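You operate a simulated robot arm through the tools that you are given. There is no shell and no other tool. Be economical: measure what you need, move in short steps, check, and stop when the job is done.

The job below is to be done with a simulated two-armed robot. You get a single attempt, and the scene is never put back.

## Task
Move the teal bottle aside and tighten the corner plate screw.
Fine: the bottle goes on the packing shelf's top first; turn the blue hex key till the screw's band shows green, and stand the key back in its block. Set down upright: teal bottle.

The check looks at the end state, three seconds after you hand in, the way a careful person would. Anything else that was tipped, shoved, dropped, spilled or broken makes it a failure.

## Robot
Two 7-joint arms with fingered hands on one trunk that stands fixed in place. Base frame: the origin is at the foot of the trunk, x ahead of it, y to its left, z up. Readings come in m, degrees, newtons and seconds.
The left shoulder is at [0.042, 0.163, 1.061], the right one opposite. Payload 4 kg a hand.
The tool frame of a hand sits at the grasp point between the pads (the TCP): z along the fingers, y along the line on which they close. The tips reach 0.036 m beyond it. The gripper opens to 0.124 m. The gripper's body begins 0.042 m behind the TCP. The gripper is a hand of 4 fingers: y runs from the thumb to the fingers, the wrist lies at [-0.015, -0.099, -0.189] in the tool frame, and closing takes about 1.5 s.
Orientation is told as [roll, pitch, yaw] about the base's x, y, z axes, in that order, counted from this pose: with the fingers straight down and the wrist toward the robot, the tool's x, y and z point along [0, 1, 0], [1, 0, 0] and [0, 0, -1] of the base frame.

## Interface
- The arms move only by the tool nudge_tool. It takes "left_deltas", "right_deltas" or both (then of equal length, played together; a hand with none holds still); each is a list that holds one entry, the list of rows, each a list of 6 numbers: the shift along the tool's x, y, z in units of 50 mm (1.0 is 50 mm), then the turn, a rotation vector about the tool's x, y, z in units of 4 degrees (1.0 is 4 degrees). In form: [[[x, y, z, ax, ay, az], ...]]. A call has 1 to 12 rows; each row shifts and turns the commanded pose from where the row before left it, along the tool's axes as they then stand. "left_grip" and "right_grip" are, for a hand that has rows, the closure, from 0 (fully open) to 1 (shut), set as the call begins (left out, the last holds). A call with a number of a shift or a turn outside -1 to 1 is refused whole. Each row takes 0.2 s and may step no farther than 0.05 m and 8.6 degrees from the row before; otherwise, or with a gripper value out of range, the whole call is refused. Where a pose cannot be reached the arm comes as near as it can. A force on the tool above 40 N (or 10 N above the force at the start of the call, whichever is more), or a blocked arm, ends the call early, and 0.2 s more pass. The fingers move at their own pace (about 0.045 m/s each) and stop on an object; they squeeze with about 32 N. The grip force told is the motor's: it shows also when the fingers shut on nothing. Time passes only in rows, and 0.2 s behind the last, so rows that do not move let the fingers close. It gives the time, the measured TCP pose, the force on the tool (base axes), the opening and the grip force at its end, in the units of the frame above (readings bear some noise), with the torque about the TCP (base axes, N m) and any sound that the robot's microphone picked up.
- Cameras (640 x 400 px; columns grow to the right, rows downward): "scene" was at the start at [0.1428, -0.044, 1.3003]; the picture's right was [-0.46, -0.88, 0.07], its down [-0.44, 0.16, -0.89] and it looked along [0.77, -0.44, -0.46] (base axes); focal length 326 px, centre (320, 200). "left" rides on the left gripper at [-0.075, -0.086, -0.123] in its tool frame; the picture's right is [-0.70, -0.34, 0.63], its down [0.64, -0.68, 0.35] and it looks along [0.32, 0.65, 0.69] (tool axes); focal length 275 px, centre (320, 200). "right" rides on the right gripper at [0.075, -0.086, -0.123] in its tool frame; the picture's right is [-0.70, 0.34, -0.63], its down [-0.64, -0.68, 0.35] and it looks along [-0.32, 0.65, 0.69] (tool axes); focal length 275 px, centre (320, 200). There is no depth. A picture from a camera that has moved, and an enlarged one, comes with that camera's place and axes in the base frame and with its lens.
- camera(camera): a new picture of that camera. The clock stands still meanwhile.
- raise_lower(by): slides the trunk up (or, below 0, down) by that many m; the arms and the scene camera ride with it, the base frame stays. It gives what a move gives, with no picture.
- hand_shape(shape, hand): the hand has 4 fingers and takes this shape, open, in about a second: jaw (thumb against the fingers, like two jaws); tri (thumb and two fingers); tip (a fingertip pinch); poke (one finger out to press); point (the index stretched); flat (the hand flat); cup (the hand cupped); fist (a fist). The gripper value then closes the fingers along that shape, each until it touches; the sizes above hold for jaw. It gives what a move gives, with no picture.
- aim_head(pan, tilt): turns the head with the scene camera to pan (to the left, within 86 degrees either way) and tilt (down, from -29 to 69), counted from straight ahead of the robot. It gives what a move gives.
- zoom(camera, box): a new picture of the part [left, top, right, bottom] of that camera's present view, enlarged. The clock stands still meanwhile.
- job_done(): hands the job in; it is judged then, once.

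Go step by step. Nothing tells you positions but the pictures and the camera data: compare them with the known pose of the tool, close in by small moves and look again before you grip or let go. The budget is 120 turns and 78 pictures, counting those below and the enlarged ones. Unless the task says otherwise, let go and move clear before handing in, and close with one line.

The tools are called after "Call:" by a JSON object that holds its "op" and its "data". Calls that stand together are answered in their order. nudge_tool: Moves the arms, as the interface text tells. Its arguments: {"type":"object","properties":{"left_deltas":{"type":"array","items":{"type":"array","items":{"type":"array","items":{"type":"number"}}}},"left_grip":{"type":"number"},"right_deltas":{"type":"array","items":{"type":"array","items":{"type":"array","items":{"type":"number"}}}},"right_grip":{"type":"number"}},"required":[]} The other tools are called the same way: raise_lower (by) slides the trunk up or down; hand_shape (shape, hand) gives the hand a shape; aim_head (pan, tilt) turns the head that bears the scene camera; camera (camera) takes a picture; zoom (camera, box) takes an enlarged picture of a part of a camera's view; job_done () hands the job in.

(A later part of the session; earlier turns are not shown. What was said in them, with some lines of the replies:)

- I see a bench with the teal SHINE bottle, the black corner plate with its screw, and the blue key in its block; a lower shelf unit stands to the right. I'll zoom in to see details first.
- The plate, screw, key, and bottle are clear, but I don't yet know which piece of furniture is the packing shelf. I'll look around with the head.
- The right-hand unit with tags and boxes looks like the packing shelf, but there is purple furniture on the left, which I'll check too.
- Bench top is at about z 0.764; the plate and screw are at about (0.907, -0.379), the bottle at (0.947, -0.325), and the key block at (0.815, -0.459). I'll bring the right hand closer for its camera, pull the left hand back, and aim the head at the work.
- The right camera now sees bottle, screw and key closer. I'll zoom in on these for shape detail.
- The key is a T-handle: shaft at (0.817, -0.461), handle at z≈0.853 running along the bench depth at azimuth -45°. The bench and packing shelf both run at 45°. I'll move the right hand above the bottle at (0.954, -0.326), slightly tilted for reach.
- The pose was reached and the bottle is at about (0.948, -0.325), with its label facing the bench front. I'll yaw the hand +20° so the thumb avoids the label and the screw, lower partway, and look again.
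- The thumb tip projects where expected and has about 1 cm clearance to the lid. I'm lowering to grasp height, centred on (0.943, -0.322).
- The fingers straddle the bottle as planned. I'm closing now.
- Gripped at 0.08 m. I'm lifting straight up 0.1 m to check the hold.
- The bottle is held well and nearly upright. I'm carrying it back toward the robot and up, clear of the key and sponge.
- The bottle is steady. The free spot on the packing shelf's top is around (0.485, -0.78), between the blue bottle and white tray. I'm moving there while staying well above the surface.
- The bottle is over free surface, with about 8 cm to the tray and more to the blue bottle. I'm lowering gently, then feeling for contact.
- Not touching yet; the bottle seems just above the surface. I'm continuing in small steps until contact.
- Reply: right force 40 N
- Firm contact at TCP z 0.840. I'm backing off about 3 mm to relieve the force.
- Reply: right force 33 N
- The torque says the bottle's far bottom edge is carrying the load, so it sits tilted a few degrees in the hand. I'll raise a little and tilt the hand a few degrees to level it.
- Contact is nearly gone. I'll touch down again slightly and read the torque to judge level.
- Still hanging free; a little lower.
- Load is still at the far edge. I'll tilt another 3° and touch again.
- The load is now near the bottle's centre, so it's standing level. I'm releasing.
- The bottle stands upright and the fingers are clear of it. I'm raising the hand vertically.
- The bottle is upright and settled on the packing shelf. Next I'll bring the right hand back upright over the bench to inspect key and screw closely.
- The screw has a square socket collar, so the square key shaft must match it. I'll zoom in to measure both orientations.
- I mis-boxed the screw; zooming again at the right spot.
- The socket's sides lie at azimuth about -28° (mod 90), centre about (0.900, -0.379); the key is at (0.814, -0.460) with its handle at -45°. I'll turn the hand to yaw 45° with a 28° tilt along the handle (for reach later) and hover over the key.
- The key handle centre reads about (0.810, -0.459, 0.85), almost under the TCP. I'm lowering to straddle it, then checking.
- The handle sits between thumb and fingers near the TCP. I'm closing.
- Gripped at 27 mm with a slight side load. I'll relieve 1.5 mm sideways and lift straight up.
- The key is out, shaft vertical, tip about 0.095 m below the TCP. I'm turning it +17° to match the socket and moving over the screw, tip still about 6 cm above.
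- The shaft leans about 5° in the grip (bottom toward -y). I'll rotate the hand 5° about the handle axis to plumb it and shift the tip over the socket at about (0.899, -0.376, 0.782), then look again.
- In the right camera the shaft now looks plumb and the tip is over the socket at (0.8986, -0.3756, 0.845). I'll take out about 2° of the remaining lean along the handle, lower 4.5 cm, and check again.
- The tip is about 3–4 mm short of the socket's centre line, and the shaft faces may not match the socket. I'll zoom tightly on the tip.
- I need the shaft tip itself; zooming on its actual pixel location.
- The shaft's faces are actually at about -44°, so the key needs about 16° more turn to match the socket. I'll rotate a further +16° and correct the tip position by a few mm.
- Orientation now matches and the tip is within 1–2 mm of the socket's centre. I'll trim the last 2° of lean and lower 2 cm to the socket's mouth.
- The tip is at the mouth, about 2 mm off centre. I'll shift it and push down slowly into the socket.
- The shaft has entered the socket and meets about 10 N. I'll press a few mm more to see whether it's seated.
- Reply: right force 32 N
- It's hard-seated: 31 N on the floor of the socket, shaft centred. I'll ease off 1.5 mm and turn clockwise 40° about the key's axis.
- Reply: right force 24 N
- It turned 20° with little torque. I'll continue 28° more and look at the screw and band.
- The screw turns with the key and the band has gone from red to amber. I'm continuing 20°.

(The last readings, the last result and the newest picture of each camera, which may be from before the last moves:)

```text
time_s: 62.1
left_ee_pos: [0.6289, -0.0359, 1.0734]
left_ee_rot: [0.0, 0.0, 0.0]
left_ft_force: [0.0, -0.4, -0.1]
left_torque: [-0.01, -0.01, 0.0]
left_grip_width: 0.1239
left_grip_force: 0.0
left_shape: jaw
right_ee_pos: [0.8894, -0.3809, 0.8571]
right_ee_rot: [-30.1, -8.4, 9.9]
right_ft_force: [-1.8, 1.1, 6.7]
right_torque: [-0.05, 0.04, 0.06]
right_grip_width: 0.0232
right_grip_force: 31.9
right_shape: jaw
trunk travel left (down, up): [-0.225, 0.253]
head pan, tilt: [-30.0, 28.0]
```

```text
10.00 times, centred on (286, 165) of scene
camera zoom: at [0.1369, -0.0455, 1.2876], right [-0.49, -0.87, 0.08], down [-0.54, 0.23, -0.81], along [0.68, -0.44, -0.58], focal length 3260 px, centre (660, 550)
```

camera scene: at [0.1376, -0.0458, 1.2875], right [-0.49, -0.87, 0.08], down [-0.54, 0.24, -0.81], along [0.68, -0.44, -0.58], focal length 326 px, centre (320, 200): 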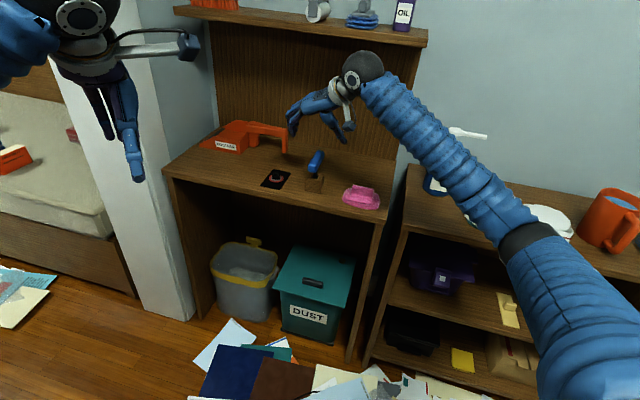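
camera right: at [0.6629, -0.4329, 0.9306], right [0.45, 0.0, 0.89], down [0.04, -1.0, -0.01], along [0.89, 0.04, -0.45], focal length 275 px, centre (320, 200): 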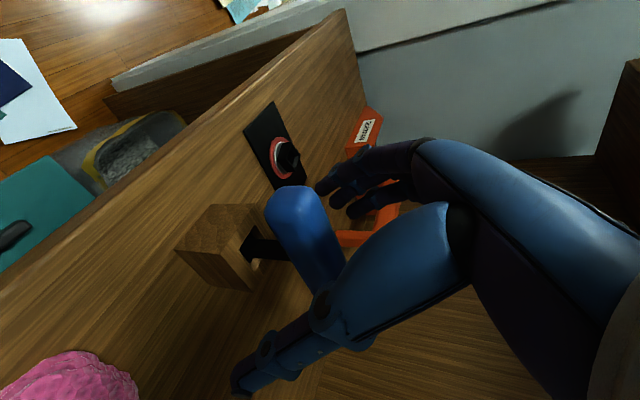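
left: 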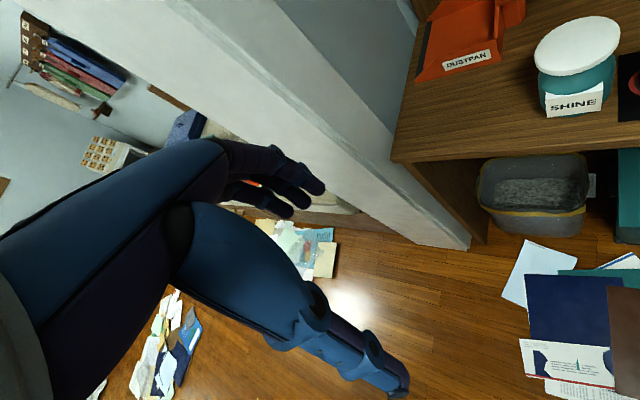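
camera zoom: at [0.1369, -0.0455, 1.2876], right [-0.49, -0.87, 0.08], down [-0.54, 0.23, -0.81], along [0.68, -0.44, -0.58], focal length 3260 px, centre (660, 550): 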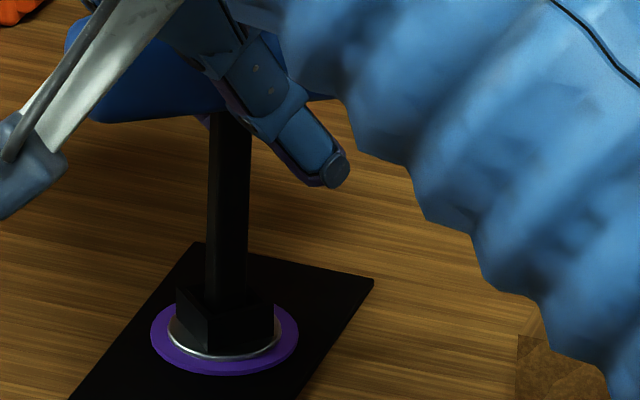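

The band is now purple, so I've most likely gone past green. The shaft has play in the socket, so I'll back off counter-clockwise 20° and look.

Call:
{"op": "nudge_tool", "data": {"right_deltas": [[[-0.0125, -0.002, 0.0073, -0.505, 0.127, -0.855], [-0.0125, -0.002, 0.0073, -0.505, 0.127, -0.855], [-0.0125, -0.002, 0.0073, -0.505, 0.127, -0.855], [-0.0125, -0.002, 0.0073, -0.505, 0.127, -0.855], [-0.0125, -0.002, 0.0073, -0.505, 0.127, -0.855], [0, 0, 0, 0, 0, 0]]]}}

Call:
{"op": "zoom", "data": {"camera": "scene", "box": [254, 145, 318, 185]}}

```text
time_s: 63.5
left_ee_pos: [0.6276, -0.0362, 1.0723]
left_ee_rot: [0.0, 0.0, 0.1]
left_ft_force: [-1.1, 0.5, 0.5]
left_torque: [0.0, 0.01, 0.01]
left_grip_width: 0.1238
left_grip_force: 0.1
left_shape: jaw
right_ee_pos: [0.8902, -0.3843, 0.857]
right_ee_rot: [-30.5, -8.4, 30.0]
right_ft_force: [-1.8, -1.3, 9.8]
right_torque: [-0.09, 0.04, -0.05]
right_grip_width: 0.0232
right_grip_force: 31.9
right_shape: jaw
trunk travel left (down, up): [-0.225, 0.253]
head pan, tilt: [-30.0, 28.0]
```

```text
10.00 times, centred on (286, 165) of scene
camera zoom: at [0.1367, -0.0454, 1.2877], right [-0.49, -0.87, 0.08], down [-0.54, 0.23, -0.81], along [0.68, -0.44, -0.58], focal length 3260 px, centre (660, 550)
```

zoom: 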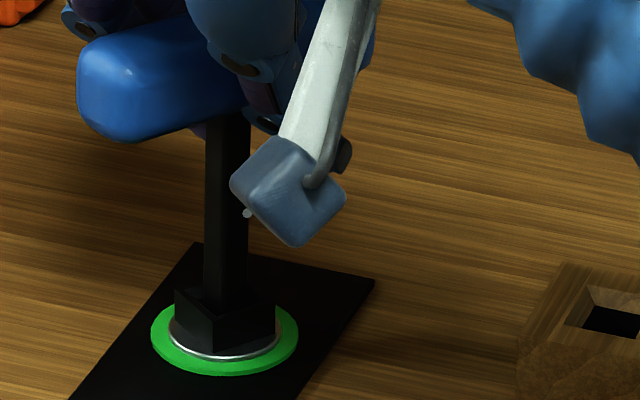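

The band is green. I'll turn the key back 3° into free play so it doesn't drag the screw, then lift it straight out.

Call:
{"op": "nudge_tool", "data": {"right_deltas": [[[0.009, 0.0015, -0.0055, 0.38, -0.095, 0.641], [-0.05, 0.013, -0.086, 0, 0, 0], [-0.05, 0.013, -0.086, 0, 0, 0], [-0.1, 0.025, -0.171, 0, 0, 0], [-0.1, 0.025, -0.171, 0, 0, 0], [-0.2, 0.051, -0.342, 0, 0, 0], [-0.4, 0.102, -0.684, 0, 0, 0], [0, 0, 0, 0, 0, 0]]]}}

Call:
{"op": "zoom", "data": {"camera": "scene", "box": [240, 115, 352, 185]}}

```text
time_s: 65.3
left_ee_pos: [0.6302, -0.036, 1.0718]
left_ee_rot: [0.0, 0.1, 0.0]
left_ft_force: [0.5, 0.4, 0.5]
left_torque: [-0.05, -0.06, -0.03]
left_grip_width: 0.1236
left_grip_force: 0.1
left_shape: jaw
right_ee_pos: [0.8896, -0.3832, 0.9443]
right_ee_rot: [-30.4, -8.4, 27.1]
right_ft_force: [0.2, 0.1, -0.9]
right_torque: [0.02, 0.01, -0.02]
right_grip_width: 0.023
right_grip_force: 31.9
right_shape: jaw
trunk travel left (down, up): [-0.225, 0.253]
head pan, tilt: [-30.0, 28.0]
```

```text
5.71 times, centred on (296, 150) of scene
camera zoom: at [0.1381, -0.0461, 1.2873], right [-0.49, -0.87, 0.08], down [-0.54, 0.24, -0.81], along [0.68, -0.44, -0.58], focal length 1863 px, centre (457, 486)
```

zoom: 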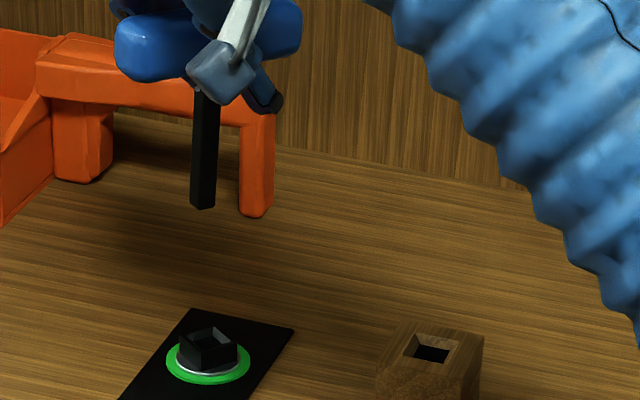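

The band stays green with the key out. I'll turn the key +34° so the shaft lines up with the block's hole and carry it over the block at about (0.813, -0.461).

Call:
{"op": "nudge_tool", "data": {"right_deltas": [[[0, 0, 0, -0.477, 0.12, -0.807], [0, 0, 0, -0.477, 0.12, -0.807], [0, 0, 0, -0.477, 0.12, -0.807], [0, 0, 0, -0.477, 0.12, -0.807], [0, 0, 0, -0.477, 0.12, -0.807], [0, 0, 0, -0.477, 0.12, -0.807], [0, 0, 0, -0.477, 0.12, -0.807], [0, 0, 0, -0.477, 0.12, -0.807], [0, 0, 0, -0.477, 0.12, -0.807], [0.125, -0.767, -0.185, 0, 0, 0], [0.125, -0.767, -0.185, 0, 0, 0], [0.125, -0.767, -0.185, 0, 0, 0]]]}}

Call:
{"op": "zoom", "data": {"camera": "scene", "box": [280, 140, 360, 190]}}

Call:
{"op": "zoom", "data": {"camera": "right", "box": [140, 180, 300, 280]}}

```text
time_s: 67.9
left_ee_pos: [0.6295, -0.036, 1.0728]
left_ee_rot: [0.0, 0.0, 0.1]
left_ft_force: [0.0, 0.5, 0.7]
left_torque: [0.01, -0.01, 0.0]
left_grip_width: 0.1238
left_grip_force: 0.1
left_shape: jaw
right_ee_pos: [0.8072, -0.4721, 0.9432]
right_ee_rot: [-31.2, -8.4, 61.4]
right_ft_force: [-0.2, -1.1, -1.5]
right_torque: [-0.03, 0.03, -0.05]
right_grip_width: 0.0232
right_grip_force: 32.3
right_shape: jaw
trunk travel left (down, up): [-0.225, 0.253]
head pan, tilt: [-30.0, 28.0]
```

```text
8.00 times, centred on (320, 165) of scene
camera zoom: at [0.1368, -0.0463, 1.2877], right [-0.49, -0.87, 0.08], down [-0.54, 0.23, -0.81], along [0.68, -0.44, -0.58], focal length 2608 px, centre (320, 480)
```

zoom: 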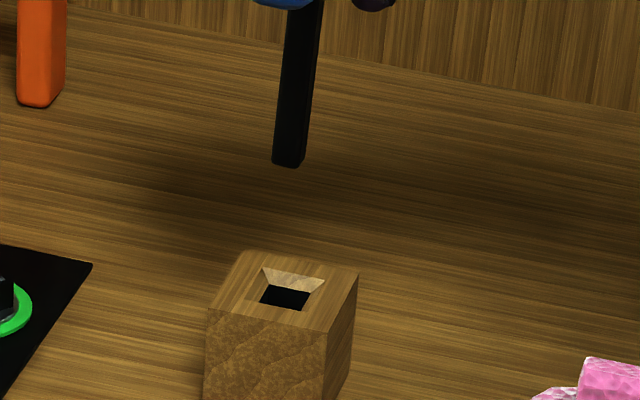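

```text
4.00 times, centred on (220, 230) of right
camera zoom: at [0.6487, -0.4922, 0.9977], right [0.33, 0.05, 0.94], down [0.31, -0.95, -0.06], along [0.89, 0.32, -0.33], focal length 1101 px, centre (720, 80)
```

zoom: 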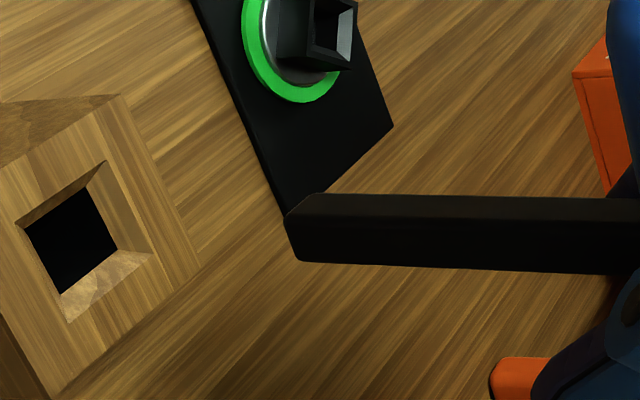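

The tip is at (0.8136, -0.4575) and the hole at (0.8115, -0.4587), and orientations agree. I'll fix the small lean and offset, and lower to just above the mouth.

Call:
{"op": "nudge_tool", "data": {"right_deltas": [[[0.022, 0.038, -0.013, 0.53, 0, -0.31], [0.23, -0.045, 0.384, 0, 0, 0], [0.23, -0.045, 0.384, 0, 0, 0], [0, 0, 0, 0, 0, 0]]]}}

Call:
{"op": "zoom", "data": {"camera": "scene", "box": [290, 150, 346, 185]}}

Call:
{"op": "zoom", "data": {"camera": "right", "box": [150, 190, 278, 270]}}

```text
time_s: 68.9
left_ee_pos: [0.6301, -0.0356, 1.0726]
left_ee_rot: [0.0, 0.1, 0.0]
left_ft_force: [0.0, -0.2, 0.1]
left_torque: [0.02, 0.0, 0.02]
left_grip_width: 0.124
left_grip_force: 0.0
left_shape: jaw
right_ee_pos: [0.8086, -0.4702, 0.8974]
right_ee_rot: [-31.0, -5.9, 61.1]
right_ft_force: [-0.1, 0.7, -1.3]
right_torque: [-0.01, 0.01, 0.0]
right_grip_width: 0.0236
right_grip_force: 31.4
right_shape: jaw
trunk travel left (down, up): [-0.225, 0.253]
head pan, tilt: [-30.0, 28.0]
```

```text
11.43 times, centred on (318, 168) of scene
camera zoom: at [0.1377, -0.0458, 1.2875], right [-0.49, -0.87, 0.08], down [-0.54, 0.23, -0.81], along [0.68, -0.44, -0.58], focal length 3726 px, centre (343, 571)
```

zoom: 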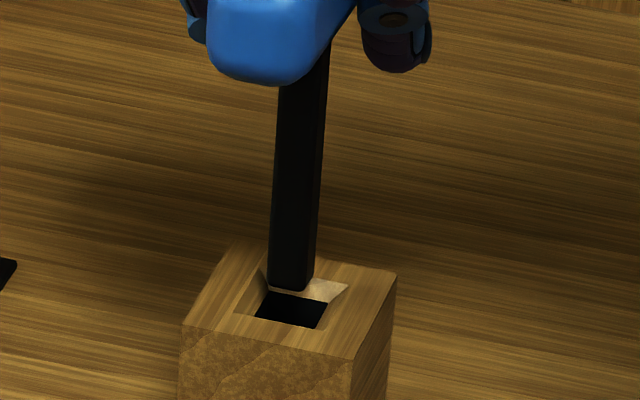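

```text
5.00 times, centred on (214, 230) of right
camera zoom: at [0.6512, -0.4879, 0.9557], right [0.35, 0.08, 0.93], down [0.31, -0.95, -0.03], along [0.88, 0.3, -0.36], focal length 1376 px, centre (850, 50)
```

zoom: 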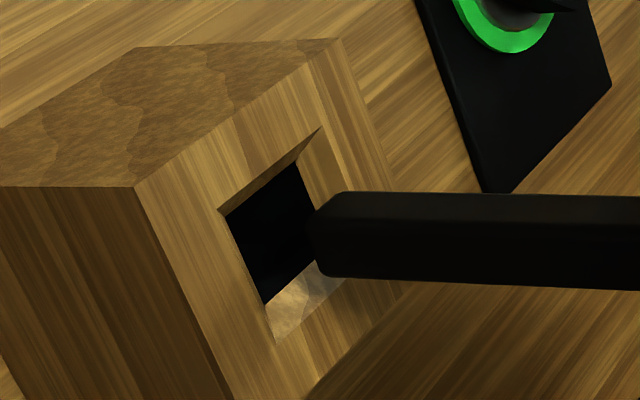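

The tip is centred over the hole in both views. I'm lowering into the block, in small steps.

Call:
{"op": "nudge_tool", "data": {"right_deltas": [[[0.082, -0.016, 0.136, 0, 0, 0], [0.082, -0.016, 0.136, 0, 0, 0], [0.082, -0.016, 0.136, 0, 0, 0], [0.051, -0.01, 0.085, 0, 0, 0], [0.041, -0.008, 0.068, 0, 0, 0], [0, 0, 0, 0, 0, 0]]]}}

```text
time_s: 70.3
left_ee_pos: [0.6301, -0.0347, 1.0717]
left_ee_rot: [0.0, 0.0, -0.1]
left_ft_force: [-0.4, 0.3, 0.7]
left_torque: [-0.01, -0.02, 0.01]
left_grip_width: 0.1237
left_grip_force: 0.0
left_shape: jaw
right_ee_pos: [0.8079, -0.4697, 0.8657]
right_ee_rot: [-31.1, -5.9, 61.0]
right_ft_force: [-0.1, 0.4, -1.6]
right_torque: [-0.01, -0.01, -0.02]
right_grip_width: 0.0235
right_grip_force: 32.4
right_shape: jaw
trunk travel left (down, up): [-0.225, 0.253]
head pan, tilt: [-30.0, 28.0]
```

Sliding in freely with no side load. I'll keep going until it touches bottom.

Call:
{"op": "nudge_tool", "data": {"right_deltas": [[[0.03, -0.006, 0.051, 0, 0, 0], [0.03, -0.006, 0.051, 0, 0, 0], [0.02, -0.004, 0.034, 0, 0, 0], [0.02, -0.004, 0.034, 0, 0, 0], [0, 0, 0, 0, 0, 0]]]}}

Call:
{"op": "zoom", "data": {"camera": "scene", "box": [264, 130, 360, 190]}}

```text
time_s: 71.5
left_ee_pos: [0.6296, -0.0373, 1.0728]
left_ee_rot: [0.0, -0.1, 0.0]
left_ft_force: [0.4, 0.3, 1.4]
left_torque: [-0.01, -0.03, 0.0]
left_grip_width: 0.124
left_grip_force: 0.1
left_shape: jaw
right_ee_pos: [0.8061, -0.4708, 0.8551]
right_ee_rot: [-31.0, -5.9, 61.1]
right_ft_force: [-0.3, -0.3, -0.9]
right_torque: [-0.04, 0.01, -0.01]
right_grip_width: 0.0231
right_grip_force: 32.1
right_shape: jaw
trunk travel left (down, up): [-0.225, 0.253]
head pan, tilt: [-30.0, 28.0]
```

```text
6.67 times, centred on (312, 160) of scene
camera zoom: at [0.1377, -0.0458, 1.2875], right [-0.49, -0.87, 0.08], down [-0.54, 0.23, -0.81], along [0.68, -0.44, -0.58], focal length 2173 px, centre (373, 467)
```

zoom: 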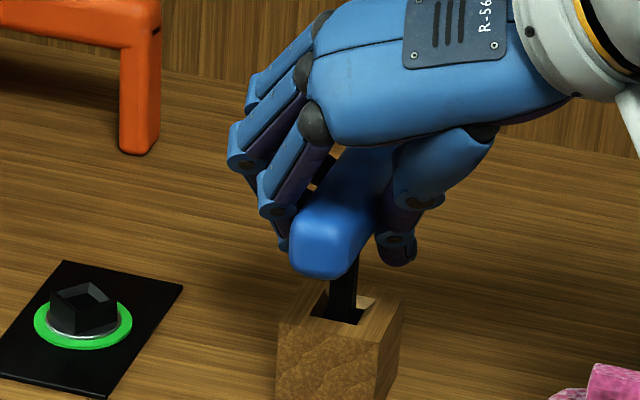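

Nearly down, with no contact yet. I'll go a few more mm.

Call:
{"op": "nudge_tool", "data": {"right_deltas": [[[0.02, -0.004, 0.034, 0, 0, 0], [0.02, -0.004, 0.034, 0, 0, 0], [0, 0, 0, 0, 0, 0]]]}}

```text
time_s: 72.3
left_ee_pos: [0.6301, -0.0361, 1.0741]
left_ee_rot: [0.1, 0.0, 0.0]
left_ft_force: [0.4, 0.8, 0.9]
left_torque: [-0.09, 0.01, 0.05]
left_grip_width: 0.1238
left_grip_force: 0.1
left_shape: jaw
right_ee_pos: [0.8061, -0.4692, 0.8536]
right_ee_rot: [-31.2, -6.0, 61.1]
right_ft_force: [0.2, -0.2, 12.4]
right_torque: [0.14, -0.14, -0.02]
right_grip_width: 0.023
right_grip_force: 32.1
right_shape: jaw
trunk travel left (down, up): [-0.225, 0.253]
head pan, tilt: [-30.0, 28.0]
```

The key touches bottom, with the load on its own axis. I'll ease 1 mm and open.

Call:
{"op": "nudge_tool", "data": {"right_deltas": [[[-0.01, 0.002, -0.017, 0, 0, 0], [0, 0, 0, 0, 0, 0], [0, 0, 0, 0, 0, 0], [0, 0, 0, 0, 0, 0], [0, 0, 0, 0, 0, 0], [0, 0, 0, 0, 0, 0], [0, 0, 0, 0, 0, 0], [0, 0, 0, 0, 0, 0], [0, 0, 0, 0, 0, 0]]], "right_grip": 0}}

Call:
{"op": "zoom", "data": {"camera": "scene", "box": [264, 120, 376, 190]}}

```text
time_s: 74.3
left_ee_pos: [0.6294, -0.0354, 1.0724]
left_ee_rot: [0.0, 0.0, 0.0]
left_ft_force: [-0.1, -0.1, 0.7]
left_torque: [0.01, -0.04, 0.03]
left_grip_width: 0.124
left_grip_force: 0.0
left_shape: jaw
right_ee_pos: [0.8068, -0.4693, 0.8523]
right_ee_rot: [-31.1, -5.9, 61.1]
right_ft_force: [-0.6, 0.3, 0.9]
right_torque: [0.01, 0.0, 0.0]
right_grip_width: 0.1236
right_grip_force: 0.0
right_shape: jaw
trunk travel left (down, up): [-0.225, 0.253]
head pan, tilt: [-30.0, 28.0]
```

```text
5.71 times, centred on (320, 155) of scene
camera zoom: at [0.1376, -0.0458, 1.2875], right [-0.49, -0.87, 0.08], down [-0.54, 0.23, -0.81], along [0.68, -0.44, -0.58], focal length 1863 px, centre (320, 457)
```

zoom: 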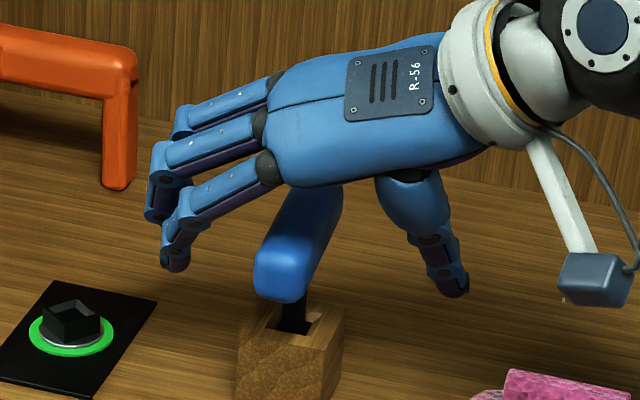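

The key stands in its block, released. I'm raising the hand straight up and clear.

Call:
{"op": "nudge_tool", "data": {"right_deltas": [[[-0.2, 0.04, -0.34, 0, 0, 0], [-0.3, 0.06, -0.51, 0, 0, 0], [-0.41, 0.08, -0.68, 0, 0, 0], [-0.41, 0.08, -0.68, 0, 0, 0], [-0.41, 0.08, -0.68, 0, 0, 0], [-0.2, -0.7, -0.34, 0, 0, 0], [-0.2, -0.7, -0.34, 0, 0, 0], [0, -0.7, 0, 0, 0, 0]]]}}

Call:
{"op": "camera", "data": {"camera": "scene"}}

Call:
{"op": "zoom", "data": {"camera": "scene", "box": [250, 130, 390, 218]}}

```text
time_s: 76.1
left_ee_pos: [0.6293, -0.0369, 1.0733]
left_ee_rot: [0.0, 0.0, 0.2]
left_ft_force: [0.1, -0.6, 1.1]
left_torque: [0.02, 0.0, 0.01]
left_grip_width: 0.1238
left_grip_force: 0.1
left_shape: jaw
right_ee_pos: [0.7537, -0.5653, 1.0502]
right_ee_rot: [-31.1, -5.9, 61.2]
right_ft_force: [-0.1, 0.5, -1.3]
right_torque: [0.0, -0.01, -0.02]
right_grip_width: 0.1239
right_grip_force: 0.1
right_shape: jaw
trunk travel left (down, up): [-0.225, 0.253]
head pan, tilt: [-30.0, 28.0]
```

```text
6 pictures are left
camera scene: at [0.1371, -0.0465, 1.2876], right [-0.49, -0.87, 0.08], down [-0.54, 0.23, -0.81], along [0.68, -0.44, -0.58], focal length 326 px, centre (320, 200)
```

scene: 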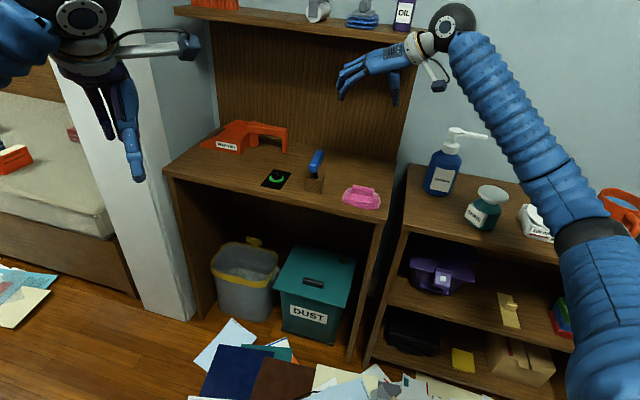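

```text
4.55 times, centred on (320, 174) of scene
camera zoom: at [0.1371, -0.0465, 1.2876], right [-0.49, -0.87, 0.08], down [-0.54, 0.23, -0.81], along [0.68, -0.44, -0.58], focal length 1482 px, centre (320, 318)
```

zoom: 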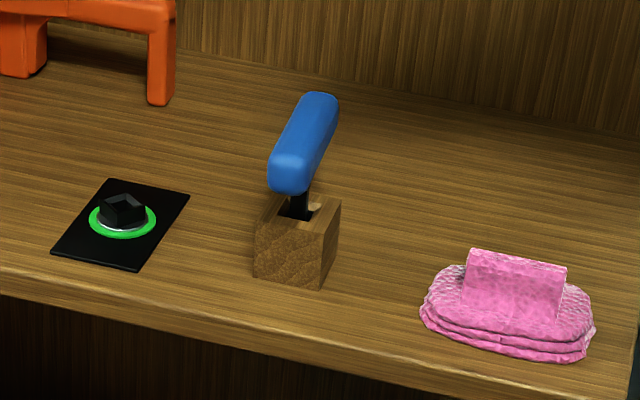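

The band is green, the key stands in its block, and the teal bottle is upright on the packing shelf's top with nothing else disturbed. Both hands are clear, so I'm handing in.

Call:
{"op": "job_done", "data": {}}

```text
The job is handed in.
```

The job is handed in: the teal bottle stands upright on the packing shelf's top, the corner plate screw's band shows green, and the hex key is back in its block. I overshot the screw to purple once and backed it off until it read green. I took the right-hand unit (tags and boxes) to be the packing shelf, since nothing was labelled as such.
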